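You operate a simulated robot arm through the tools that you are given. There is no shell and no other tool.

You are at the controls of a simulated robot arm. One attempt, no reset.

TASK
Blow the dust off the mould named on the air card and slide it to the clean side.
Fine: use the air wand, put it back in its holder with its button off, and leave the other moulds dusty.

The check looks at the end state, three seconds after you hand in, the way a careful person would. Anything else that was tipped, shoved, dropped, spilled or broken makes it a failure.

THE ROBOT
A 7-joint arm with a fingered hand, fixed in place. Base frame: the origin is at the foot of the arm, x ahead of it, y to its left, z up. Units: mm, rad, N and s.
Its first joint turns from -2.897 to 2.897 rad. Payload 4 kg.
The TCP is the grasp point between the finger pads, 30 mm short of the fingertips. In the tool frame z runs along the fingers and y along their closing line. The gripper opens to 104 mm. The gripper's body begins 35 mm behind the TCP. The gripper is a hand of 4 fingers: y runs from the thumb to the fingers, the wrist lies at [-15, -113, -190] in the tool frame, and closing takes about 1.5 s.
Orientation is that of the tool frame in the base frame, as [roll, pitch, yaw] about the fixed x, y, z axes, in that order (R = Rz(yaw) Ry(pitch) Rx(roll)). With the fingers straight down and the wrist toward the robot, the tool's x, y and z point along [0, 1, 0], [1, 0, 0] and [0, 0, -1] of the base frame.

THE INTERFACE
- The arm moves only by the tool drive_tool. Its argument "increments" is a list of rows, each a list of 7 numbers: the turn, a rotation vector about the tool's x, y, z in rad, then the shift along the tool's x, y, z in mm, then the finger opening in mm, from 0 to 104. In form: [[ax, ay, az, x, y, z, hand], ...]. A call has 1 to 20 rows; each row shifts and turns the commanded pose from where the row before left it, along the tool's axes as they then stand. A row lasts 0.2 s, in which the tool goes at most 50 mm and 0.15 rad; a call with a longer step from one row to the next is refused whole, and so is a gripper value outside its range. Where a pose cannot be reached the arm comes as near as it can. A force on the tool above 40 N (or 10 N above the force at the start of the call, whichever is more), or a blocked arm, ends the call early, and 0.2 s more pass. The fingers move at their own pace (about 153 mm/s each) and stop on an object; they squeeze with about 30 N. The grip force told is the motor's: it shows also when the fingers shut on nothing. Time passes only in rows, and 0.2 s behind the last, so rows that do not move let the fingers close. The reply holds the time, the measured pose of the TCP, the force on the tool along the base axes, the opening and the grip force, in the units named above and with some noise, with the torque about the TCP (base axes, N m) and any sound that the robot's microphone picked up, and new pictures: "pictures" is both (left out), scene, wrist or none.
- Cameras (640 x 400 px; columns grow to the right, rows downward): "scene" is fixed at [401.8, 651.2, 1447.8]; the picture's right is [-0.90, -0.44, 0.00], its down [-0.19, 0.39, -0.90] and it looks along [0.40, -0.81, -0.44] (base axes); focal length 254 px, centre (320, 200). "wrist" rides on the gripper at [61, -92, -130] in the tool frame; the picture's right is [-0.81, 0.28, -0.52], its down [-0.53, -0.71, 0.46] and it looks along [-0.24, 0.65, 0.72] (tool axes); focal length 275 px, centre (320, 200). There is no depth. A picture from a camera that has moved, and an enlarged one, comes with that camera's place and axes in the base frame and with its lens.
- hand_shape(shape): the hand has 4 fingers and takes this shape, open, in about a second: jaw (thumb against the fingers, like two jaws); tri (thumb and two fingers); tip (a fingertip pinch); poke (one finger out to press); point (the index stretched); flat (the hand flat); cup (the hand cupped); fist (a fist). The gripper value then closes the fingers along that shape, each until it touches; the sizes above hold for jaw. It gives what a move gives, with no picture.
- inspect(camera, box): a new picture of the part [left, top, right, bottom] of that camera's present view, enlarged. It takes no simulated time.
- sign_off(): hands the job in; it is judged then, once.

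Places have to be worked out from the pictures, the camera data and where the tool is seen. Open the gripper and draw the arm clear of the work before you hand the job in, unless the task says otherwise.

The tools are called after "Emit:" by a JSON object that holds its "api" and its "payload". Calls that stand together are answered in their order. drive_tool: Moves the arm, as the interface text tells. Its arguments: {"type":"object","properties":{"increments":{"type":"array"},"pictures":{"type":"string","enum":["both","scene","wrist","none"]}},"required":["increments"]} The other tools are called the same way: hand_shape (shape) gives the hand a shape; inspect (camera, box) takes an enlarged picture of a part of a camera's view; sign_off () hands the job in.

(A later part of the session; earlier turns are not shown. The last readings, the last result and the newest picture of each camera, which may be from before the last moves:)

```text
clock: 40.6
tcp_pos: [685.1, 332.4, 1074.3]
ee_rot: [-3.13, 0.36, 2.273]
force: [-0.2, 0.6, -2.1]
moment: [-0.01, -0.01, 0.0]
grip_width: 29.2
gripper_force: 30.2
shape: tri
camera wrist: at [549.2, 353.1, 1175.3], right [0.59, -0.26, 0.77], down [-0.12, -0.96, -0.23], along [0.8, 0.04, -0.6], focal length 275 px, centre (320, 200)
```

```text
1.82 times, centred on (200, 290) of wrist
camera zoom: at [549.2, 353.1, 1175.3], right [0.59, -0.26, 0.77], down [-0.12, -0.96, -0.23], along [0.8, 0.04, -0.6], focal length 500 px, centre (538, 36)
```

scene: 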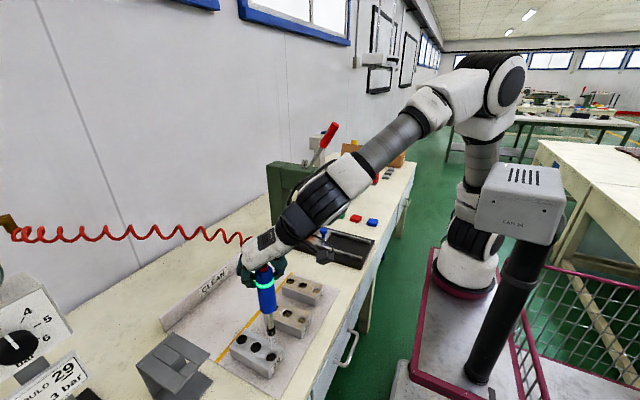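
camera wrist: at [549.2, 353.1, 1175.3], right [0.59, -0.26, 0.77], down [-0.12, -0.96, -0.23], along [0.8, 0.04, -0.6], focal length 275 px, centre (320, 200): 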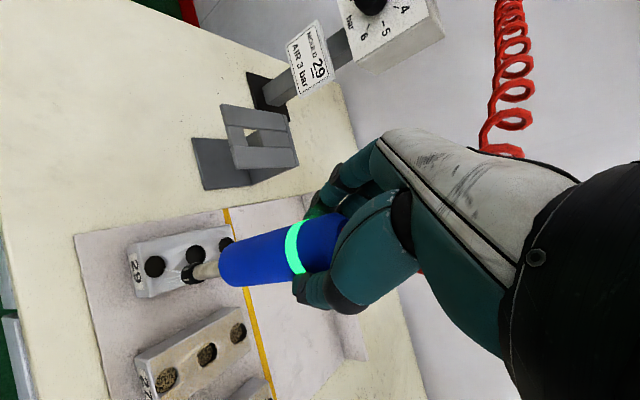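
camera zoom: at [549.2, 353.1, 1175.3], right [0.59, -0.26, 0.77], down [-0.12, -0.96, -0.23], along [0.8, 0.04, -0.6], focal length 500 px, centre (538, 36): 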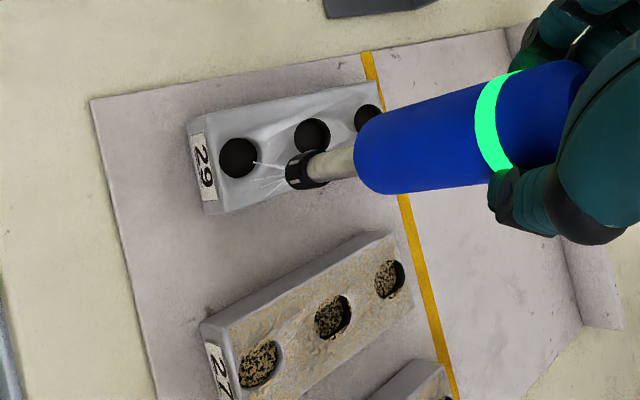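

Mould 29 now looks clean and 27 still dusty; I'll zoom in tightly on both to be sure nothing remains.

Emit:
{"api": "inspect", "payload": {"camera": "scene", "box": [225, 320, 290, 385]}}

Emit:
{"api": "inspect", "payload": {"camera": "wrist", "box": [110, 220, 250, 310]}}

Emit:
{"api": "inspect", "payload": {"camera": "scene", "box": [260, 270, 330, 340]}}

```text
6.15 times, centred on (258, 352) of scene
camera zoom: at [401.8, 651.2, 1447.8], right [-0.9, -0.44, 0.0], down [-0.19, 0.39, -0.9], along [0.4, -0.81, -0.44], focal length 1563 px, centre (705, -738)
```

zoom: 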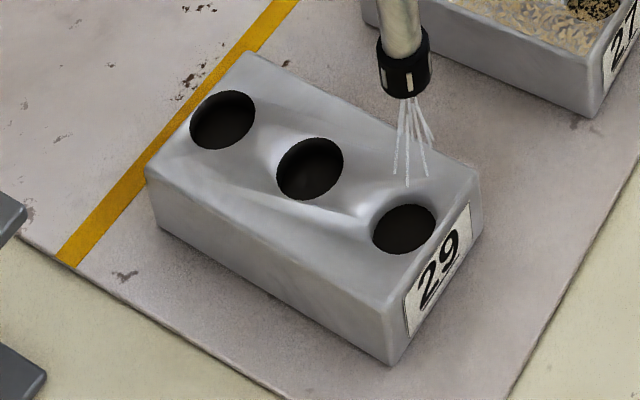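

```text
4.44 times, centred on (180, 265) of wrist
camera zoom: at [549.2, 353.1, 1175.3], right [0.59, -0.26, 0.77], down [-0.12, -0.96, -0.23], along [0.8, 0.04, -0.6], focal length 1224 px, centre (942, -89)
```

zoom: 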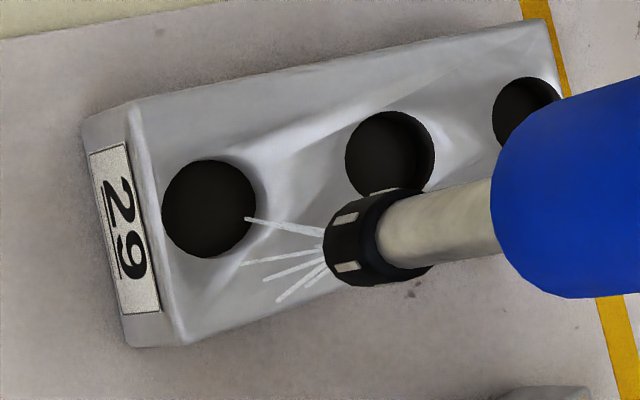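

```text
5.71 times, centred on (295, 305) of scene
camera zoom: at [401.8, 651.2, 1447.8], right [-0.9, -0.44, 0.0], down [-0.19, 0.39, -0.9], along [0.4, -0.81, -0.44], focal length 1451 px, centre (463, -400)
```

zoom: 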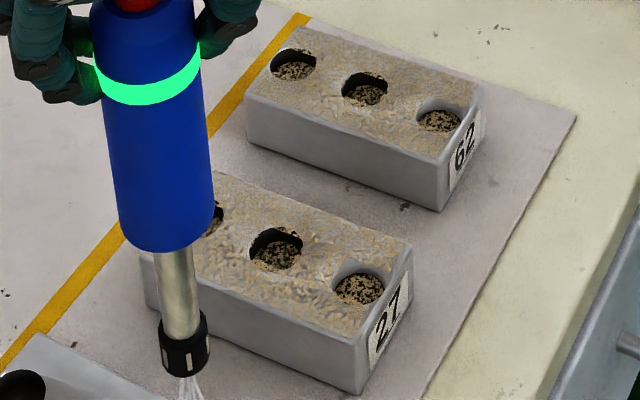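

Mould 29 is spotless in all three holes, while 27 and 62 remain dusty. Now I'll raise the wand and carry it back to exactly above its holder by reversing my commanded displacements.

Emit:
{"api": "drive_tool", "payload": {"increments": [[0, 0, 0, -6.1, 0, -16.2, 0], [0, 0, 0, -6.1, 0, -16.2, 0], [0, 0, 0, -6.1, 0, -16.3, 0], [0, 0, 0, 4.14, 28.53, -1.42, 0], [0, 0, 0, 5, 33.6, -1.5, 0], [0, 0, 0, 5, 33.6, -1.5, 0], [0, 0, 0, 5, 33.6, -1.5, 0], [0, 0, 0, 5, 33.6, -1.5, 0], [0, 0, 0, 5, 33.6, -1.5, 0], [0, 0, 0, 0, 0, 0, 0], [0, 0, 0, 0, 0, 0, 0]], "pictures": "both"}}

Emit:
{"api": "inspect", "payload": {"camera": "scene", "box": [110, 260, 230, 400]}}

Emit:
{"api": "inspect", "payload": {"camera": "wrist", "box": [90, 180, 350, 360]}}

```text
clock: 43.0
tcp_pos: [818.0, 481.6, 1121.8]
ee_rot: [-3.131, 0.359, 2.273]
force: [0.6, 0.4, -3.0]
moment: [0.01, 0.0, -0.01]
grip_width: 29.0
gripper_force: 30.3
shape: tri
camera wrist: at [680.8, 502.5, 1223.0], right [0.59, -0.26, 0.77], down [-0.12, -0.96, -0.23], along [0.8, 0.04, -0.6], focal length 275 px, centre (320, 200)
```

scene: 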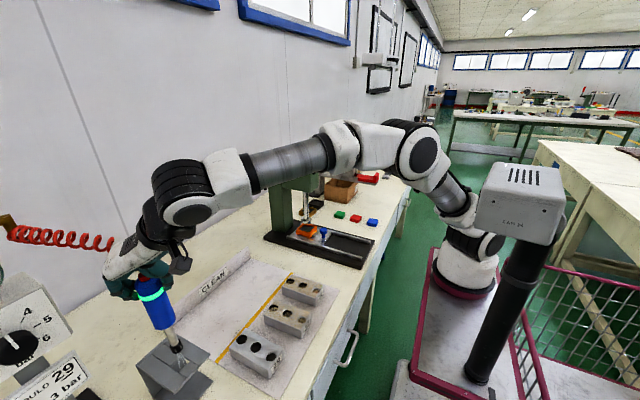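
wrist: 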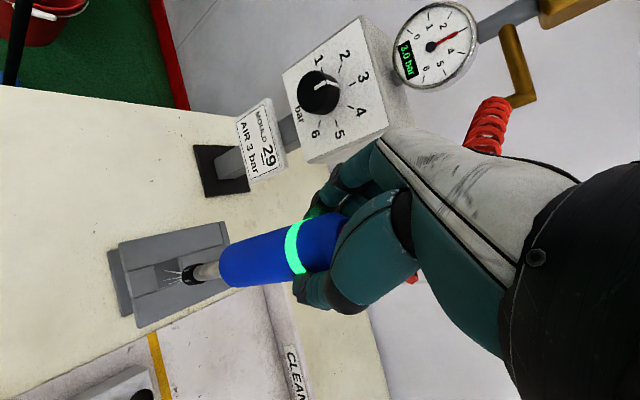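

```text
2.86 times, centred on (170, 330) of scene
camera zoom: at [401.8, 651.2, 1447.8], right [-0.9, -0.44, 0.0], down [-0.19, 0.39, -0.9], along [0.4, -0.81, -0.44], focal length 726 px, centre (749, -171)
```

zoom: 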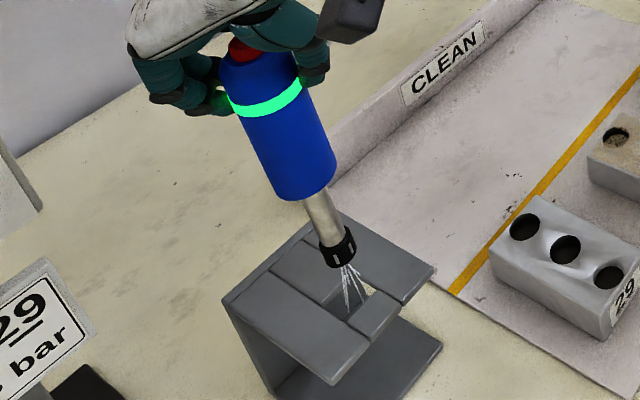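

```text
2.22 times, centred on (220, 270) of wrist
camera zoom: at [680.8, 502.5, 1223.0], right [0.59, -0.26, 0.77], down [-0.12, -0.96, -0.23], along [0.8, 0.04, -0.6], focal length 612 px, centre (542, 44)
```

zoom: 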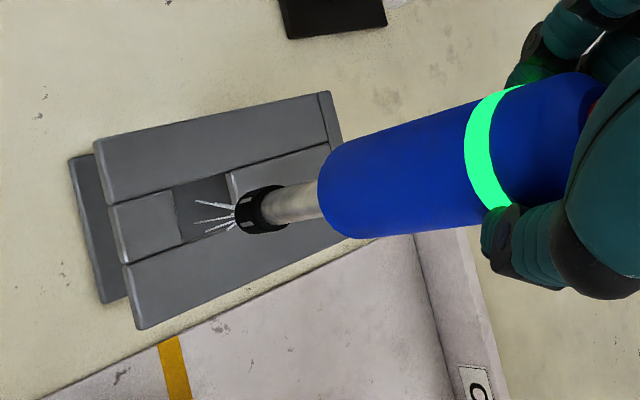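

The wand hangs over the holder exactly as it did after lifting, with the jet pointing into the hole. I'll lower it 60 mm first and check that the nozzle enters the hole without contact.

Emit:
{"api": "drive_tool", "payload": {"increments": [[0, 0, 0, 5.3, 0, 14, 0], [0, 0, 0, 5.3, 0, 14, 0], [0, 0, 0, 5.3, 0, 14, 0], [0, 0, 0, 5.3, 0, 14, 0], [0, 0, 0, 0, 0, 0, 0]], "pictures": "both"}}

Emit:
{"api": "inspect", "payload": {"camera": "scene", "box": [120, 270, 230, 400]}}

Emit:
{"api": "inspect", "payload": {"camera": "wrist", "box": [90, 180, 350, 360]}}

```text
clock: 43.9
tcp_pos: [817.4, 483.3, 1086.6]
ee_rot: [3.124, 0.357, 2.268]
force: [-0.8, 0.0, 17.6]
moment: [-0.1, -0.07, -0.06]
grip_width: 31.3
gripper_force: 30.2
shape: tri
stopped in row 4: the force on the tool passed its limit at 49 N (the readings are from after the stop); the commanded pose is now the measured one
camera wrist: at [679.9, 501.7, 1185.6], right [0.57, -0.27, 0.77], down [-0.12, -0.96, -0.25], along [0.81, 0.05, -0.58], focal length 275 px, centre (320, 200)
```

scene: 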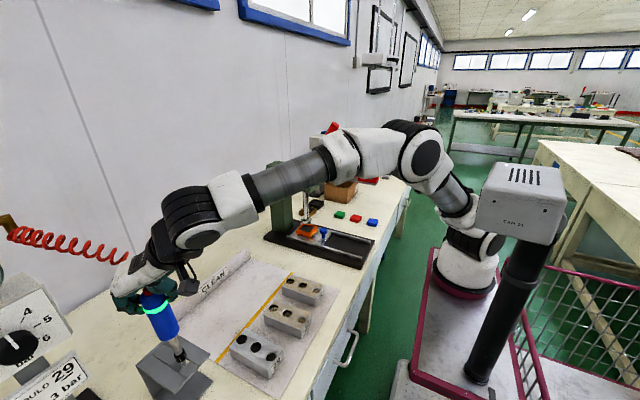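
wrist: 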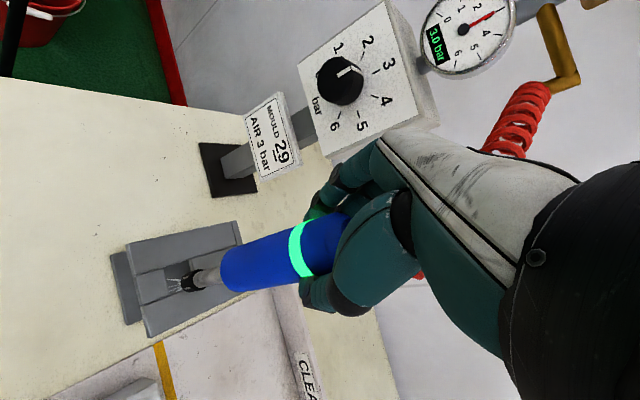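

```text
3.08 times, centred on (175, 335) of scene
camera zoom: at [401.8, 651.2, 1447.8], right [-0.9, -0.44, 0.0], down [-0.19, 0.39, -0.9], along [0.4, -0.81, -0.44], focal length 781 px, centre (766, -215)
```

zoom: 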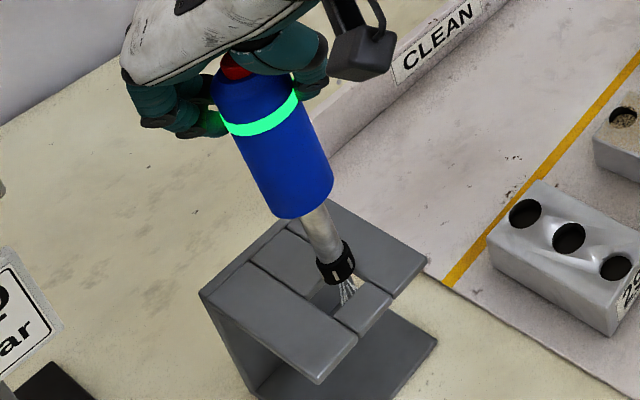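

```text
2.22 times, centred on (220, 270) of wrist
camera zoom: at [679.9, 501.7, 1185.6], right [0.57, -0.27, 0.77], down [-0.12, -0.96, -0.25], along [0.81, 0.05, -0.58], focal length 612 px, centre (542, 44)
```

zoom: 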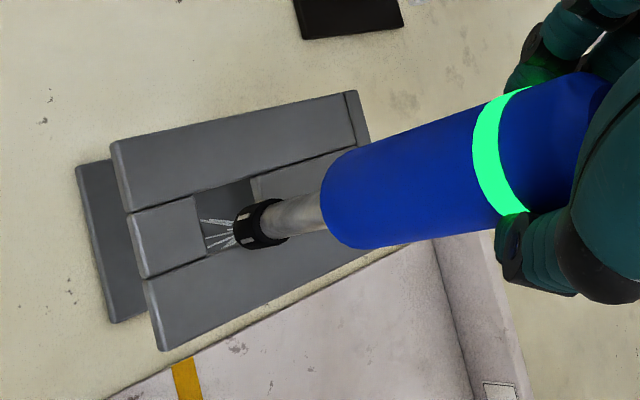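

The nozzle touched the shelf: it hangs about 6 mm toward −y from a slight tilt of the wand in the grip. I'll back up 25 mm, undo the small deflection, and measure the tilt again.

Emit:
{"api": "drive_tool", "payload": {"increments": [[0.014, 0, 0, -3.5, 0, -9.4, 0], [0.014, 0, 0, -5.3, 0, -14, 0], [0, 0, 0, 0, 0, 0, 0], [0, 0, 0, 0, 0, 0, 0]], "pictures": "both"}}

Emit:
{"api": "inspect", "payload": {"camera": "scene", "box": [120, 270, 230, 400]}}

Emit:
{"api": "inspect", "payload": {"camera": "wrist", "box": [90, 180, 350, 360]}}

```text
clock: 44.9
tcp_pos: [818.0, 481.0, 1107.5]
ee_rot: [-3.124, 0.359, 2.267]
force: [-0.6, -0.7, -1.7]
moment: [0.02, 0.04, -0.01]
grip_width: 31.1
gripper_force: 30.1
shape: tri
camera wrist: at [682.7, 504.1, 1210.2], right [0.59, -0.26, 0.76], down [-0.13, -0.96, -0.23], along [0.8, 0.03, -0.6], focal length 275 px, centre (320, 200)
```

scene: 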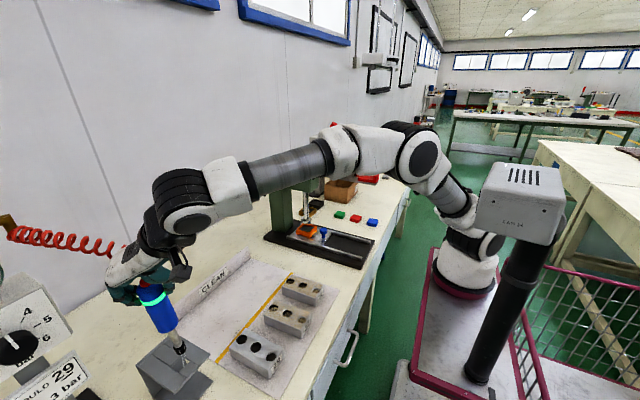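
wrist: 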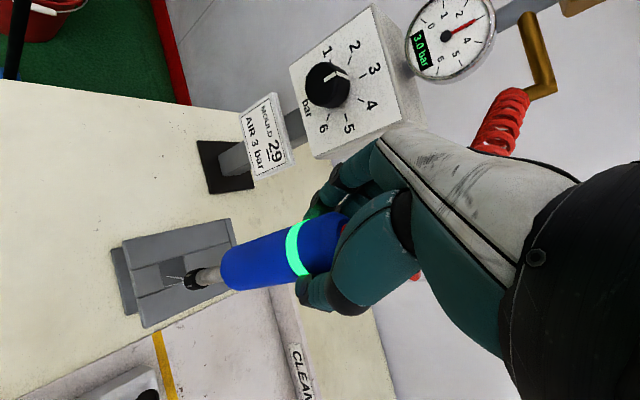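

```text
3.08 times, centred on (175, 335) of scene
camera zoom: at [401.8, 651.2, 1447.8], right [-0.9, -0.44, 0.0], down [-0.19, 0.39, -0.9], along [0.4, -0.81, -0.44], focal length 781 px, centre (766, -215)
```

zoom: 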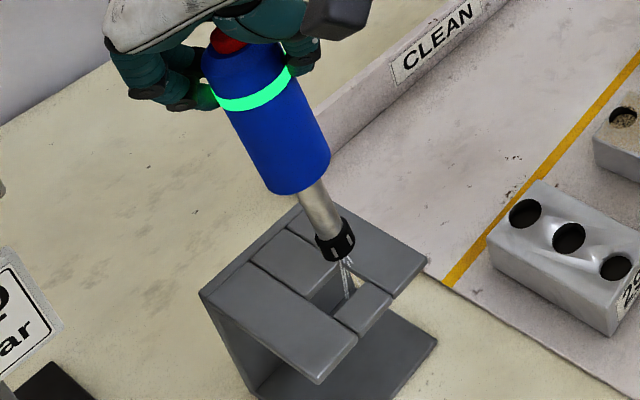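

```text
2.22 times, centred on (220, 270) of wrist
camera zoom: at [682.7, 504.1, 1210.2], right [0.59, -0.26, 0.76], down [-0.13, -0.96, -0.23], along [0.8, 0.03, -0.6], focal length 612 px, centre (542, 44)
```

zoom: 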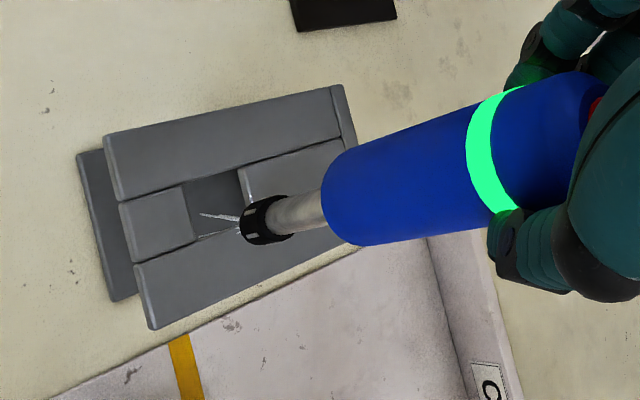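

Backed off; the wand now leans a few degrees with its nozzle toward −y. I'll zoom in on the wand in both views to measure its axis against true vertical.

Emit:
{"api": "inspect", "payload": {"camera": "scene", "box": [140, 275, 200, 365]}}

Emit:
{"api": "inspect", "payload": {"camera": "wrist", "box": [170, 200, 350, 310]}}

```text
4.44 times, centred on (170, 320) of scene
camera zoom: at [401.8, 651.2, 1447.8], right [-0.9, -0.44, 0.0], down [-0.19, 0.39, -0.9], along [0.4, -0.81, -0.44], focal length 1129 px, centre (987, -333)
```

zoom: 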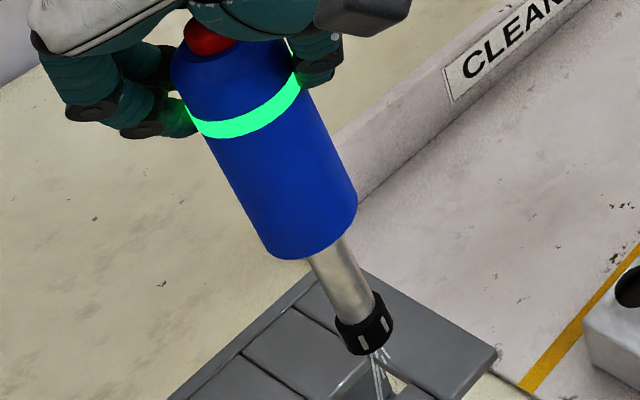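

```text
3.56 times, centred on (260, 255) of wrist
camera zoom: at [682.7, 504.1, 1210.2], right [0.59, -0.26, 0.76], down [-0.13, -0.96, -0.23], along [0.8, 0.03, -0.6], focal length 979 px, centre (533, 4)
```

zoom: 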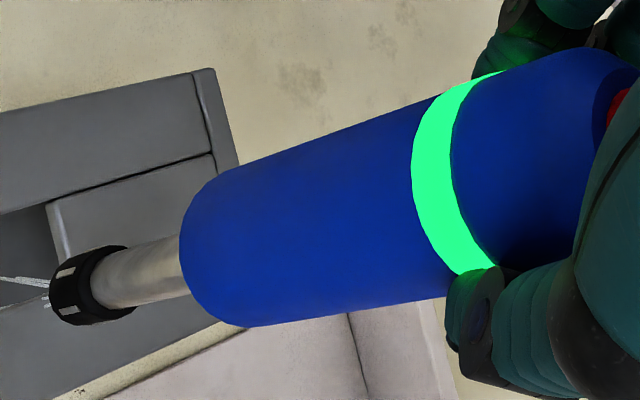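

The axis analysis gives a tilt of about 4.4° with the nozzle leaning toward the thumb side (−y_t). I'll rotate the tool −0.077 rad about the horizontal x axis to bring the wand vertical, then re-measure.

Emit:
{"api": "drive_tool", "payload": {"increments": [[-0.0239, 0, 0.009, 0, 0, 0, 0], [-0.0239, 0, 0.009, 0, 0, 0, 0], [-0.0239, 0, 0.009, 0, 0, 0, 0], [0, 0, 0, 0, 0, 0, 0], [0, 0, 0, 0, 0, 0, 0]], "pictures": "none"}}

Emit:
{"api": "inspect", "payload": {"camera": "scene", "box": [140, 285, 200, 375]}}

Emit:
{"api": "inspect", "payload": {"camera": "wrist", "box": [120, 200, 350, 320]}}

```text
clock: 46.1
tcp_pos: [818.9, 482.3, 1108.4]
ee_rot: [3.076, 0.358, 2.238]
force: [0.1, 0.8, -2.3]
moment: [-0.02, 0.02, 0.01]
grip_width: 30.9
gripper_force: 30.2
shape: tri
```

```text
4.44 times, centred on (170, 330) of scene
camera zoom: at [401.8, 651.2, 1447.8], right [-0.9, -0.44, 0.0], down [-0.19, 0.39, -0.9], along [0.4, -0.81, -0.44], focal length 1129 px, centre (987, -378)
```

zoom: 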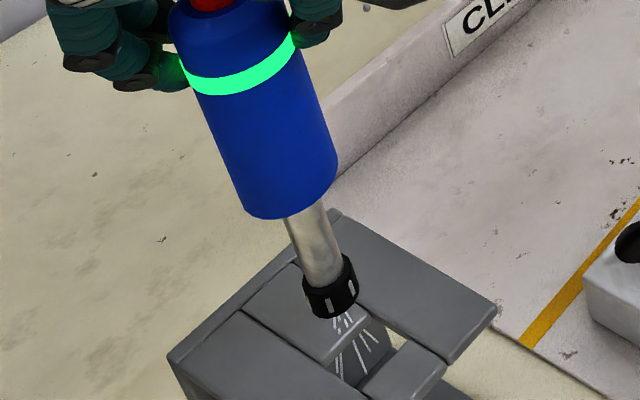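

```text
2.78 times, centred on (235, 260) of wrist
camera zoom: at [677.2, 499.8, 1202.7], right [0.54, -0.3, 0.78], down [-0.12, -0.95, -0.28], along [0.83, 0.06, -0.55], focal length 766 px, centre (556, 33)
```

zoom: 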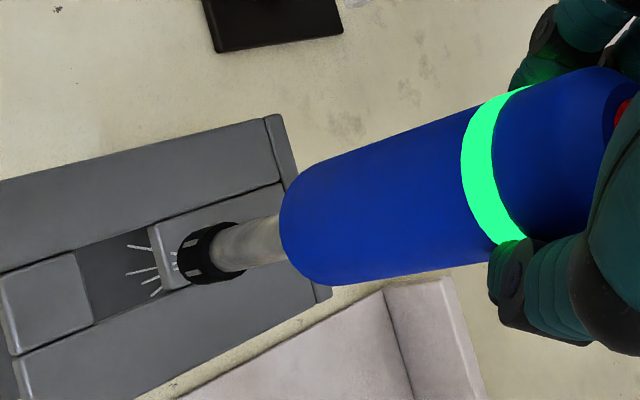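

The wand is nearly vertical now (about 2° left, toward −x_h) and the nozzle sits about 15 mm too far in +x over the hole. I'll trim the tilt by 0.033 rad and shift back by (−11, −5) mm.

Emit:
{"api": "drive_tool", "payload": {"increments": [[0, 0.0165, 0, 0, 0, 0, 0], [0, 0.0165, 0, 0, 0, 0, 0], [0, 0, 0, 1.6, -5.9, -1, 0], [0, 0, 0, 1.6, -5.9, -1, 0], [0, 0, 0, 0, 0, 0, 0], [0, 0, 0, 0, 0, 0, 0]], "pictures": "none"}}

Emit:
{"api": "inspect", "payload": {"camera": "scene", "box": [140, 285, 200, 375]}}

Emit:
{"api": "inspect", "payload": {"camera": "wrist", "box": [120, 200, 350, 320]}}

```text
clock: 47.5
tcp_pos: [807.5, 476.1, 1108.1]
ee_rot: [3.077, 0.323, 2.239]
force: [-0.2, 0.8, -1.7]
moment: [-0.01, 0.03, 0.0]
grip_width: 30.9
gripper_force: 29.9
shape: tri
```

```text
4.44 times, centred on (170, 330) of scene
camera zoom: at [401.8, 651.2, 1447.8], right [-0.9, -0.44, 0.0], down [-0.19, 0.39, -0.9], along [0.4, -0.81, -0.44], focal length 1129 px, centre (987, -378)
```

zoom: 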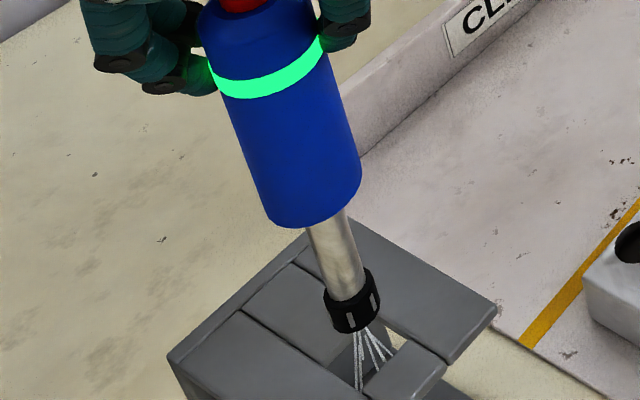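

```text
2.78 times, centred on (235, 260) of wrist
camera zoom: at [667.8, 492.7, 1206.0], right [0.56, -0.32, 0.76], down [-0.12, -0.94, -0.3], along [0.82, 0.08, -0.57], focal length 766 px, centre (556, 33)
```

zoom: 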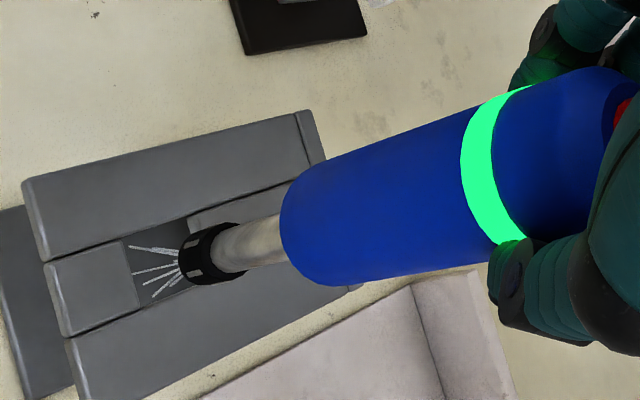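

The wand is now vertical within 1° in both views and its landing point is within ~2 mm of the hole's centre. I'll nudge +1.5 mm in x and lower slowly, checking force around the shelf level.

Emit:
{"api": "drive_tool", "payload": {"increments": [[0, 0, 0, -0.9, 1.2, 0.4, 0], [0, 0, 0, 1.6, -0.3, 4.7, 0], [0, 0, 0, 1.6, -0.3, 4.7, 0], [0, 0, 0, 1.6, -0.3, 4.7, 0], [0, 0, 0, 0, 0, 0, 0]], "pictures": "none"}}

Emit:
{"api": "inspect", "payload": {"camera": "scene", "box": [140, 295, 200, 385]}}

Emit:
{"api": "inspect", "payload": {"camera": "wrist", "box": [120, 200, 350, 320]}}

```text
clock: 48.7
tcp_pos: [808.0, 478.3, 1094.0]
ee_rot: [3.078, 0.323, 2.239]
force: [0.0, -0.5, -2.4]
moment: [0.0, 0.03, 0.0]
grip_width: 30.6
gripper_force: 30.1
shape: tri
```

```text
4.44 times, centred on (170, 340) of scene
camera zoom: at [401.8, 651.2, 1447.8], right [-0.9, -0.44, 0.0], down [-0.19, 0.39, -0.9], along [0.4, -0.81, -0.44], focal length 1129 px, centre (987, -422)
```

zoom: 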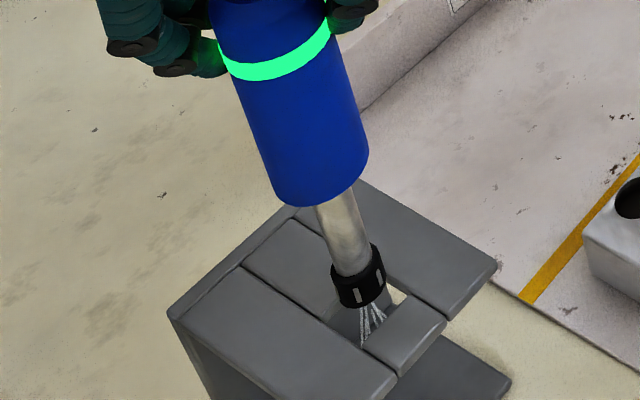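

```text
2.78 times, centred on (235, 260) of wrist
camera zoom: at [668.5, 492.8, 1190.8], right [0.56, -0.32, 0.76], down [-0.12, -0.94, -0.3], along [0.82, 0.08, -0.57], focal length 766 px, centre (556, 33)
```

zoom: 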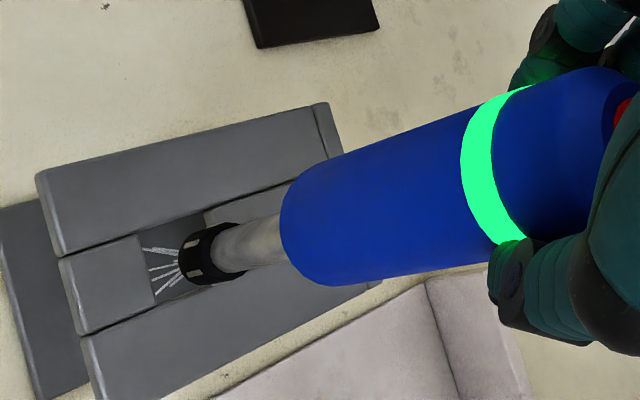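

No contact yet, tip a few mm above the shelf and within ~1–2 mm of the hole centre. I'll make a 1 mm correction and lower in 3 mm steps.

Emit:
{"api": "drive_tool", "payload": {"increments": [[0, 0, 0, -1.3, 0.1, 0.5, 0], [0, 0, 0, 0.95, -0.2, 2.84, 0], [0, 0, 0, 0.95, -0.2, 2.84, 0], [0, 0, 0, 0, 0, 0, 0]], "pictures": "none"}}

Emit:
{"api": "inspect", "payload": {"camera": "wrist", "box": [150, 210, 270, 310]}}

Emit:
{"api": "inspect", "payload": {"camera": "scene", "box": [150, 325, 200, 385]}}

```text
clock: 49.7
tcp_pos: [809.5, 476.9, 1089.1]
ee_rot: [3.078, 0.324, 2.241]
force: [0.7, 0.2, 2.6]
moment: [0.01, -0.02, 0.0]
grip_width: 30.8
gripper_force: 30.1
shape: tri
```

```text
4.00 times, centred on (210, 260) of wrist
camera zoom: at [669.5, 491.8, 1185.9], right [0.56, -0.32, 0.76], down [-0.12, -0.94, -0.31], along [0.82, 0.08, -0.57], focal length 1101 px, centre (760, -40)
```

zoom: 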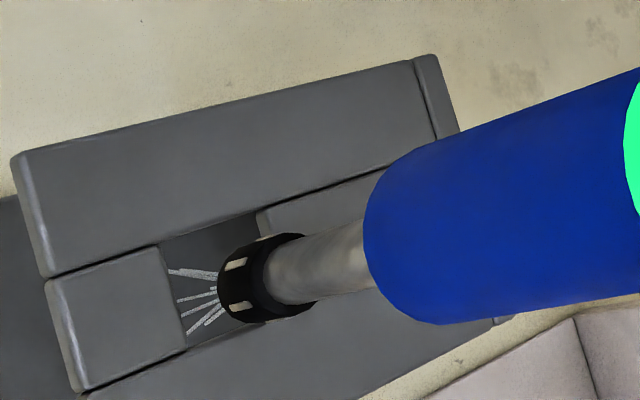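

```text
6.67 times, centred on (175, 355) of scene
camera zoom: at [401.8, 651.2, 1447.8], right [-0.9, -0.44, 0.0], down [-0.19, 0.39, -0.9], along [0.4, -0.81, -0.44], focal length 1693 px, centre (1287, -833)
```

zoom: 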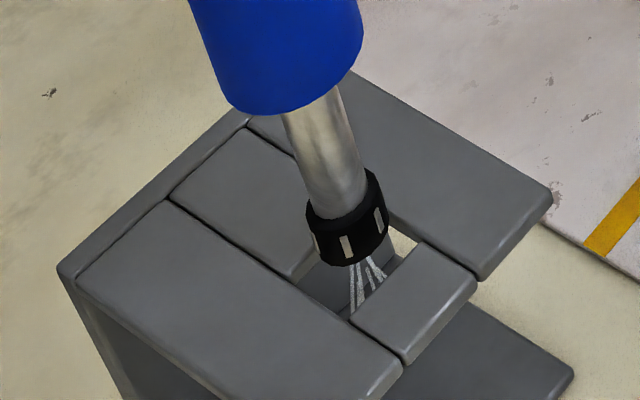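

Light contact (force changed by +5 N): relative to the hole's corners the nozzle is about 3.7 mm too far toward −y and slightly +x. I'll lift 3 mm, shift (−1.5, +3.7) mm and try again.

Emit:
{"api": "drive_tool", "payload": {"increments": [[0, 0, 0, -0.95, 0.2, -2.84, 0], [0, 0, 0, 1.8, 0.6, -0.6, 0], [0, 0, 0, 1.8, 0.6, -0.6, 0], [0, 0, 0, 0, 0, 0, 0]], "pictures": "none"}}

Emit:
{"api": "inspect", "payload": {"camera": "wrist", "box": [150, 210, 270, 310]}}

Emit:
{"api": "inspect", "payload": {"camera": "scene", "box": [150, 325, 200, 385]}}

```text
clock: 50.7
tcp_pos: [807.0, 479.7, 1090.7]
ee_rot: [3.077, 0.326, 2.238]
force: [-0.4, -0.1, -1.2]
moment: [0.05, -0.02, 0.03]
grip_width: 30.6
gripper_force: 30.2
shape: tri
```

```text
4.00 times, centred on (210, 260) of wrist
camera zoom: at [668.6, 495.2, 1187.9], right [0.56, -0.32, 0.76], down [-0.12, -0.94, -0.3], along [0.82, 0.08, -0.57], focal length 1101 px, centre (760, -40)
```

zoom: 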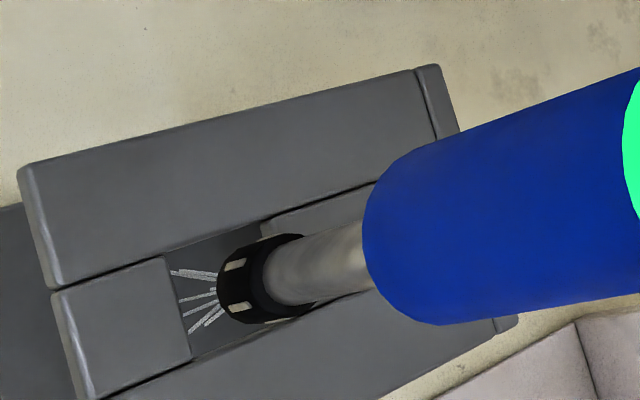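

```text
6.67 times, centred on (175, 355) of scene
camera zoom: at [401.8, 651.2, 1447.8], right [-0.9, -0.44, 0.0], down [-0.19, 0.39, -0.9], along [0.4, -0.81, -0.44], focal length 1693 px, centre (1287, -833)
```

zoom: 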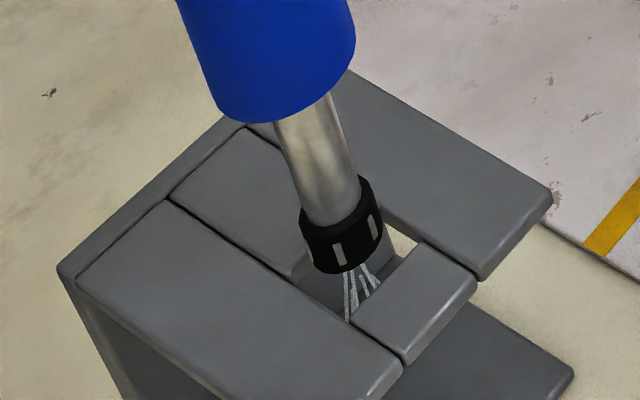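

Now centred in both views to within about 1–2 mm. I'll lower again in small steps.

Emit:
{"api": "drive_tool", "payload": {"increments": [[0, 0, 0, 0.95, -0.2, 2.84, 0], [0, 0, 0, 0.95, -0.2, 2.84, 0], [0, 0, 0, 0, 0, 0, 0]], "pictures": "none"}}

```text
clock: 51.5
tcp_pos: [808.6, 480.3, 1084.1]
ee_rot: [3.077, 0.325, 2.239]
force: [0.4, -0.4, -1.8]
moment: [0.0, -0.01, -0.03]
grip_width: 30.7
gripper_force: 30.4
shape: tri
```

No contact at z 1084, so the nozzle is entering the hole. I continue lowering.

Emit:
{"api": "drive_tool", "payload": {"increments": [[0, 0, 0, 1.27, -0.25, 3.78, 0], [0, 0, 0, 1.27, -0.25, 3.78, 0], [0, 0, 0, 1.27, -0.25, 3.78, 0], [0, 0, 0, 0, 0, 0, 0]], "pictures": "none"}}

Emit:
{"api": "inspect", "payload": {"camera": "wrist", "box": [120, 200, 350, 320]}}

Emit:
{"api": "inspect", "payload": {"camera": "scene", "box": [140, 305, 200, 395]}}

```text
clock: 52.5
tcp_pos: [809.0, 480.4, 1071.4]
ee_rot: [3.078, 0.327, 2.239]
force: [-0.4, 0.2, -2.0]
moment: [-0.03, 0.01, 0.02]
grip_width: 30.9
gripper_force: 30.3
shape: tri
```

```text
2.78 times, centred on (235, 260) of wrist
camera zoom: at [668.8, 495.2, 1169.8], right [0.56, -0.32, 0.76], down [-0.12, -0.94, -0.3], along [0.82, 0.08, -0.57], focal length 766 px, centre (556, 33)
```

zoom: 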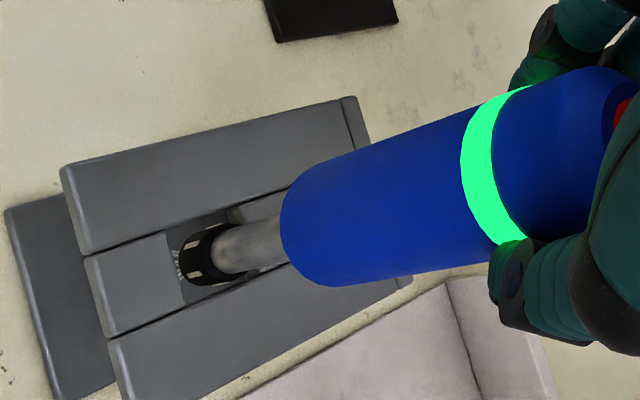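

```text
4.44 times, centred on (170, 350) of scene
camera zoom: at [401.8, 651.2, 1447.8], right [-0.9, -0.44, 0.0], down [-0.19, 0.39, -0.9], along [0.4, -0.81, -0.44], focal length 1129 px, centre (987, -467)
```

zoom: 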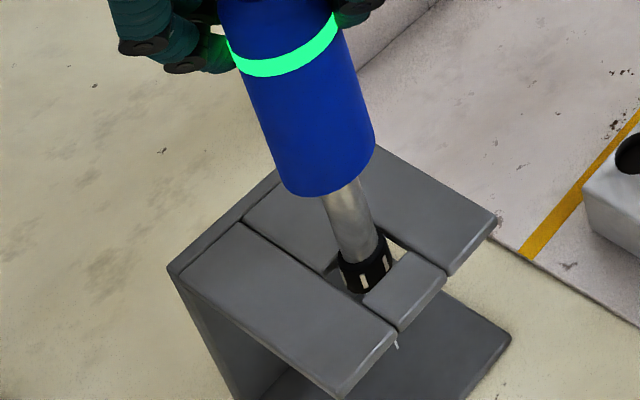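

The nozzle is inside the hole, sitting about 2 mm toward the front edge. I'll nudge +1.5 mm in x and keep lowering.

Emit:
{"api": "drive_tool", "payload": {"increments": [[0, 0, 0, -0.88, 1.16, 0.37, 0], [0, 0, 0, 1.6, -0.31, 4.73, 0], [0, 0, 0, 1.6, -0.31, 4.73, 0], [0, 0, 0, 1.6, -0.31, 4.73, 0], [0, 0, 0, 1.6, -0.31, 4.73, 0], [0, 0, 0, 0, 0, 0, 0]], "pictures": "none"}}

Emit:
{"api": "inspect", "payload": {"camera": "scene", "box": [140, 305, 200, 395]}}

Emit:
{"api": "inspect", "payload": {"camera": "wrist", "box": [120, 200, 350, 320]}}

```text
clock: 53.9
tcp_pos: [809.7, 479.5, 1052.3]
ee_rot: [3.077, 0.324, 2.24]
force: [0.5, -0.2, -1.9]
moment: [0.01, -0.01, 0.0]
grip_width: 30.7
gripper_force: 29.8
shape: tri
```

```text
4.44 times, centred on (170, 350) of scene
camera zoom: at [401.8, 651.2, 1447.8], right [-0.9, -0.44, 0.0], down [-0.19, 0.39, -0.9], along [0.4, -0.81, -0.44], focal length 1129 px, centre (987, -467)
```

zoom: 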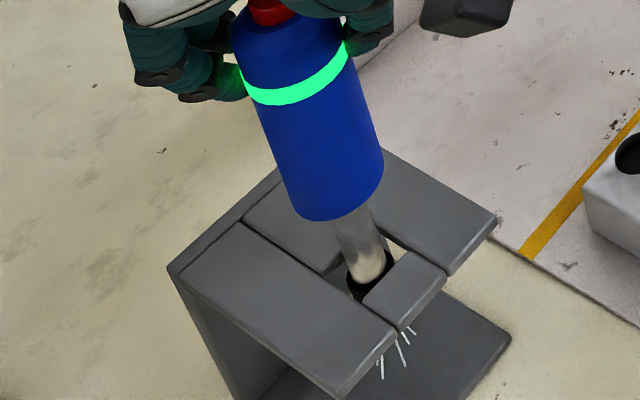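

```text
2.78 times, centred on (235, 260) of wrist
camera zoom: at [670.1, 494.6, 1151.3], right [0.56, -0.32, 0.76], down [-0.12, -0.94, -0.3], along [0.82, 0.08, -0.57], focal length 766 px, centre (556, 33)
```

zoom: 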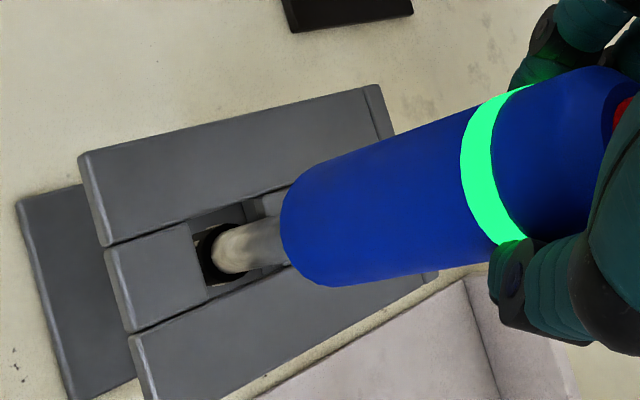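

The nozzle slides in freely with no lateral force. I continue down 30 mm.

Emit:
{"api": "drive_tool", "payload": {"increments": [[0, 0, 0, 1.6, -0.31, 4.73, 0], [0, 0, 0, 1.6, -0.31, 4.73, 0], [0, 0, 0, 1.6, -0.31, 4.73, 0], [0, 0, 0, 1.6, -0.31, 4.73, 0], [0, 0, 0, 1.6, -0.31, 4.73, 0], [0, 0, 0, 1.6, -0.31, 4.73, 0], [0, 0, 0, 0, 0, 0, 0]], "pictures": "none"}}

Emit:
{"api": "inspect", "payload": {"camera": "scene", "box": [140, 305, 200, 395]}}

Emit:
{"api": "inspect", "payload": {"camera": "wrist", "box": [120, 200, 350, 320]}}

```text
clock: 55.5
tcp_pos: [809.1, 481.0, 1022.7]
ee_rot: [3.078, 0.323, 2.239]
force: [0.7, 0.2, -1.9]
moment: [-0.03, 0.02, 0.0]
grip_width: 30.9
gripper_force: 29.6
shape: tri
```

```text
4.44 times, centred on (170, 350) of scene
camera zoom: at [401.8, 651.2, 1447.8], right [-0.9, -0.44, 0.0], down [-0.19, 0.39, -0.9], along [0.4, -0.81, -0.44], focal length 1129 px, centre (987, -467)
```

zoom: 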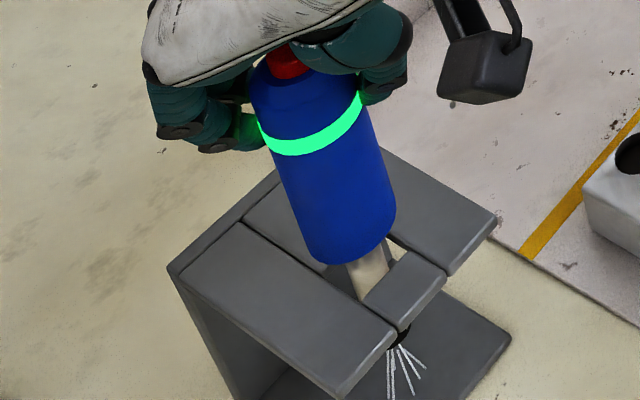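

```text
2.78 times, centred on (235, 260) of wrist
camera zoom: at [670.4, 495.6, 1120.9], right [0.56, -0.32, 0.76], down [-0.12, -0.94, -0.3], along [0.82, 0.08, -0.57], focal length 766 px, centre (556, 33)
```

zoom: 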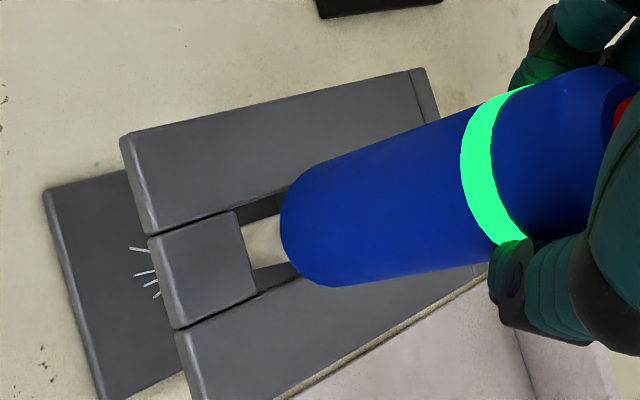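

Nozzle is well through the hole and the body is about 20 mm above the shelf. I'll go down 16 mm more, then creep to seating.

Emit:
{"api": "drive_tool", "payload": {"increments": [[0, 0, 0, 1.6, -0.31, 4.73, 0], [0, 0, 0, 1.6, -0.31, 4.73, 0], [0, 0, 0, 1.27, -0.25, 3.78, 0], [0, 0, 0, 0.64, -0.12, 1.9, 0], [0, 0, 0, 0, 0, 0, 0]], "pictures": "none"}}

Emit:
{"api": "inspect", "payload": {"camera": "scene", "box": [140, 305, 200, 395]}}

Emit:
{"api": "inspect", "payload": {"camera": "wrist", "box": [120, 200, 350, 320]}}

```text
clock: 56.7
tcp_pos: [809.8, 480.8, 1006.5]
ee_rot: [3.077, 0.323, 2.238]
force: [-0.4, 0.1, -1.9]
moment: [0.01, 0.03, 0.01]
grip_width: 30.8
gripper_force: 30.1
shape: tri
```

```text
4.44 times, centred on (170, 350) of scene
camera zoom: at [401.8, 651.2, 1447.8], right [-0.9, -0.44, 0.0], down [-0.19, 0.39, -0.9], along [0.4, -0.81, -0.44], focal length 1129 px, centre (987, -467)
```

zoom: 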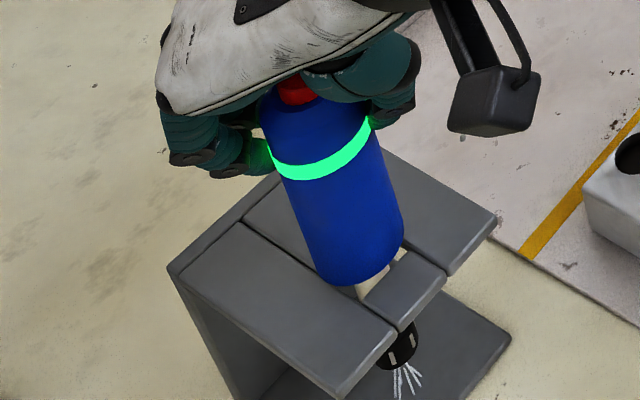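

```text
2.78 times, centred on (235, 260) of wrist
camera zoom: at [670.3, 495.7, 1104.8], right [0.56, -0.32, 0.76], down [-0.12, -0.94, -0.3], along [0.82, 0.08, -0.57], focal length 766 px, centre (556, 33)
```

zoom: 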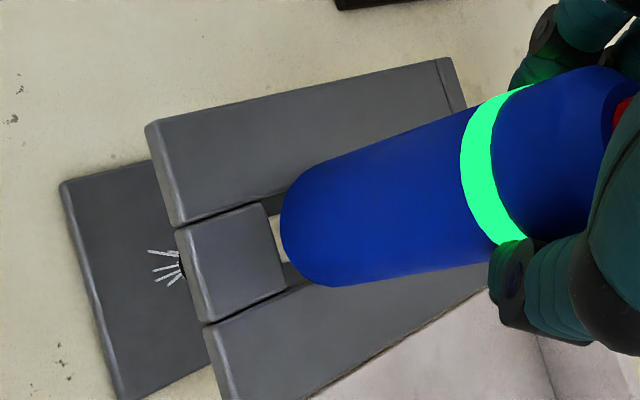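

The body is roughly 10 mm above the shelf. I'll creep down in 2 mm steps and watch for seating force.

Emit:
{"api": "drive_tool", "payload": {"increments": [[0, 0, 0, 0.64, -0.12, 1.9, 0], [0, 0, 0, 0.64, -0.12, 1.9, 0], [0, 0, 0, 0.64, -0.12, 1.9, 0], [0, 0, 0, 0, 0, 0, 0]], "pictures": "none"}}

```text
clock: 57.7
tcp_pos: [811.2, 479.7, 1000.4]
ee_rot: [3.077, 0.326, 2.24]
force: [-1.3, 0.0, -1.9]
moment: [0.0, 0.0, 0.0]
grip_width: 30.8
gripper_force: 29.5
shape: tri
```

Emit:
{"api": "drive_tool", "payload": {"increments": [[0, 0, 0, 0.48, -0.09, 1.42, 0], [0, 0, 0, 0.48, -0.09, 1.42, 0], [0, 0, 0, 0, 0, 0, 0]], "pictures": "none"}}

Emit:
{"api": "inspect", "payload": {"camera": "wrist", "box": [120, 200, 350, 320]}}

Emit:
{"api": "inspect", "payload": {"camera": "scene", "box": [140, 305, 200, 395]}}

```text
clock: 58.5
tcp_pos: [810.7, 480.9, 998.8]
ee_rot: [3.077, 0.325, 2.24]
force: [0.9, 0.8, -2.7]
moment: [-0.01, 0.02, -0.03]
grip_width: 30.6
gripper_force: 30.6
shape: tri
```

```text
2.78 times, centred on (235, 260) of wrist
camera zoom: at [670.4, 495.1, 1095.8], right [0.56, -0.32, 0.76], down [-0.12, -0.94, -0.3], along [0.82, 0.08, -0.57], focal length 766 px, centre (556, 33)
```

zoom: 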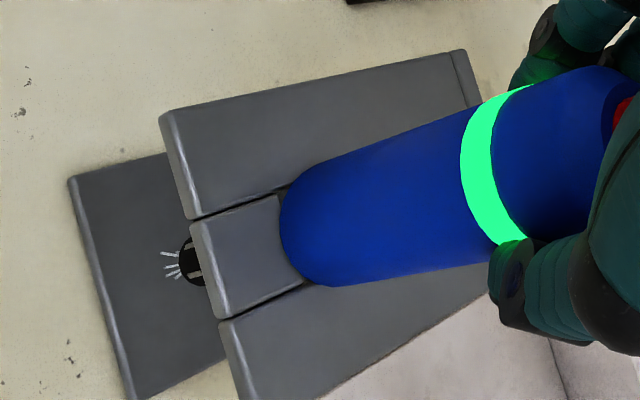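

```text
4.44 times, centred on (170, 350) of scene
camera zoom: at [401.8, 651.2, 1447.8], right [-0.9, -0.44, 0.0], down [-0.19, 0.39, -0.9], along [0.4, -0.81, -0.44], focal length 1129 px, centre (987, -467)
```

zoom: 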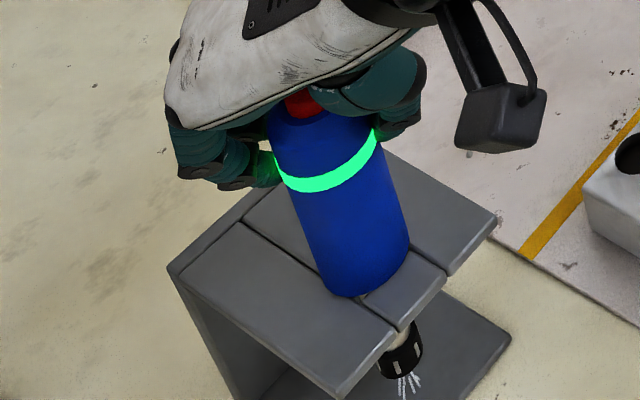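

Almost seated, comparing with the original picture it needs about 2–3 mm more. I'll continue in 1 mm steps.

Emit:
{"api": "drive_tool", "payload": {"increments": [[0, 0, 0, 0.32, -0.06, 0.95, 0], [0, 0, 0, 0.32, -0.06, 0.95, 0], [0, 0, 0, 0, 0, 0, 0]], "pictures": "none"}}

```text
clock: 59.3
tcp_pos: [811.0, 480.5, 997.1]
ee_rot: [3.075, 0.324, 2.239]
force: [1.3, -0.5, 5.8]
moment: [0.05, -0.08, -0.03]
grip_width: 30.5
gripper_force: 29.4
shape: tri
```

The force has risen by about 8 N: the body rests on the shelf. I'll check that it stands flat before releasing.

Emit:
{"api": "inspect", "payload": {"camera": "wrist", "box": [120, 200, 350, 320]}}

Emit:
{"api": "inspect", "payload": {"camera": "scene", "box": [140, 305, 200, 395]}}

```text
2.78 times, centred on (235, 260) of wrist
camera zoom: at [670.2, 495.2, 1094.9], right [0.56, -0.32, 0.76], down [-0.12, -0.94, -0.31], along [0.82, 0.08, -0.57], focal length 766 px, centre (556, 33)
```

zoom: 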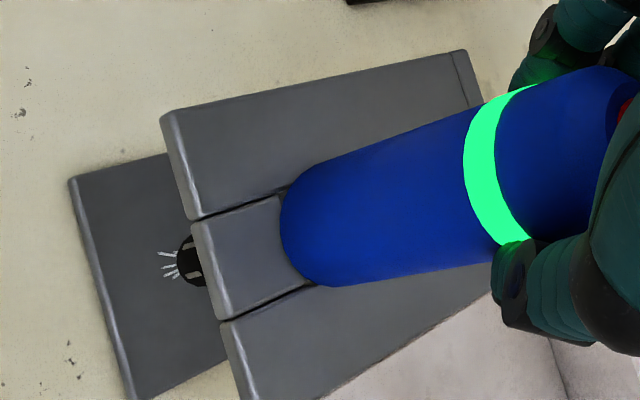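

```text
4.44 times, centred on (170, 350) of scene
camera zoom: at [401.8, 651.2, 1447.8], right [-0.9, -0.44, 0.0], down [-0.19, 0.39, -0.9], along [0.4, -0.81, -0.44], focal length 1129 px, centre (987, -467)
```

zoom: 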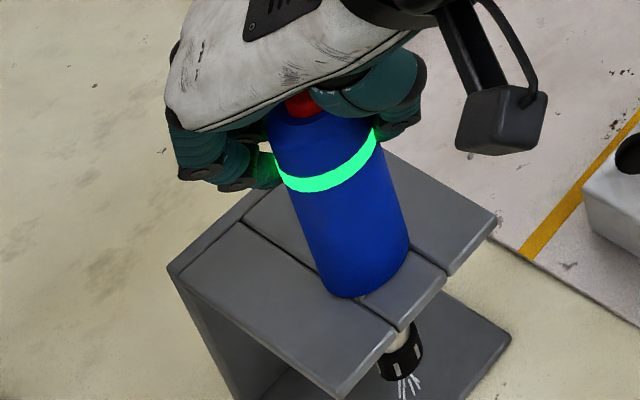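

The wand sits on the shelf at its original place and stands upright. I'll open the fingers gradually.

Emit:
{"api": "drive_tool", "payload": {"increments": [[0, 0, 0, 0, 0, 0, 30], [0, 0, 0, 0, 0, 0, 34], [0, 0, 0, 0, 0, 0, 40], [0, 0, 0, 0, 0, 0, 50], [0, 0, 0, 0, 0, 0, 65], [0, 0, 0, 0, 0, 0, 85], [0, 0, 0, 0, 0, 0, 104], [0, 0, 0, 0, 0, 0, 104]], "pictures": "wrist"}}

Emit:
{"api": "inspect", "payload": {"camera": "scene", "box": [120, 275, 220, 395]}}

Emit:
{"api": "inspect", "payload": {"camera": "wrist", "box": [120, 180, 350, 340]}}

```text
clock: 61.1
tcp_pos: [810.0, 481.6, 996.6]
ee_rot: [3.076, 0.324, 2.24]
force: [0.2, 0.1, 0.2]
moment: [0.02, 0.02, 0.04]
grip_width: 103.7
gripper_force: 0.0
shape: tri
camera wrist: at [670.1, 495.3, 1094.2], right [0.56, -0.32, 0.76], down [-0.12, -0.94, -0.3], along [0.82, 0.08, -0.57], focal length 275 px, centre (320, 200)
```

wrist: 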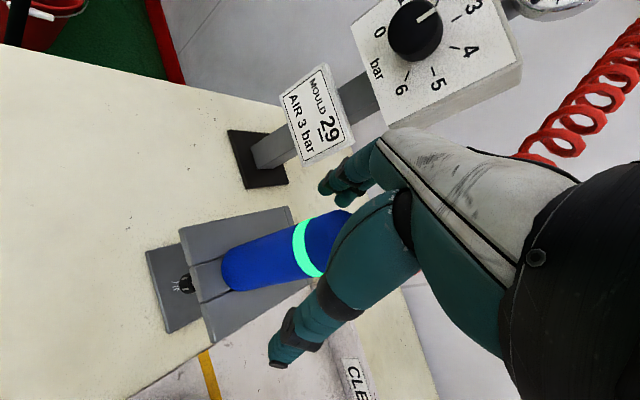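

```text
3.33 times, centred on (170, 335) of scene
camera zoom: at [401.8, 651.2, 1447.8], right [-0.9, -0.44, 0.0], down [-0.19, 0.39, -0.9], along [0.4, -0.81, -0.44], focal length 846 px, centre (820, -250)
```

zoom: 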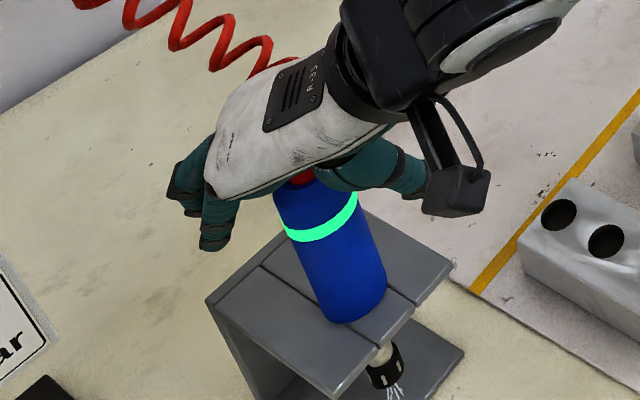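

```text
2.50 times, centred on (235, 260) of wrist
camera zoom: at [670.1, 495.3, 1094.2], right [0.56, -0.32, 0.76], down [-0.12, -0.94, -0.3], along [0.82, 0.08, -0.57], focal length 688 px, centre (532, 50)
```

zoom: 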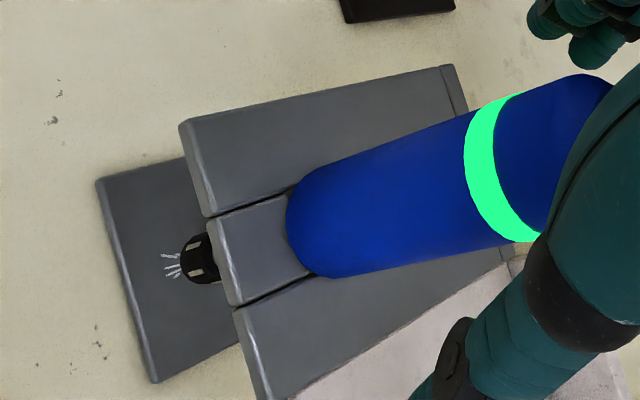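

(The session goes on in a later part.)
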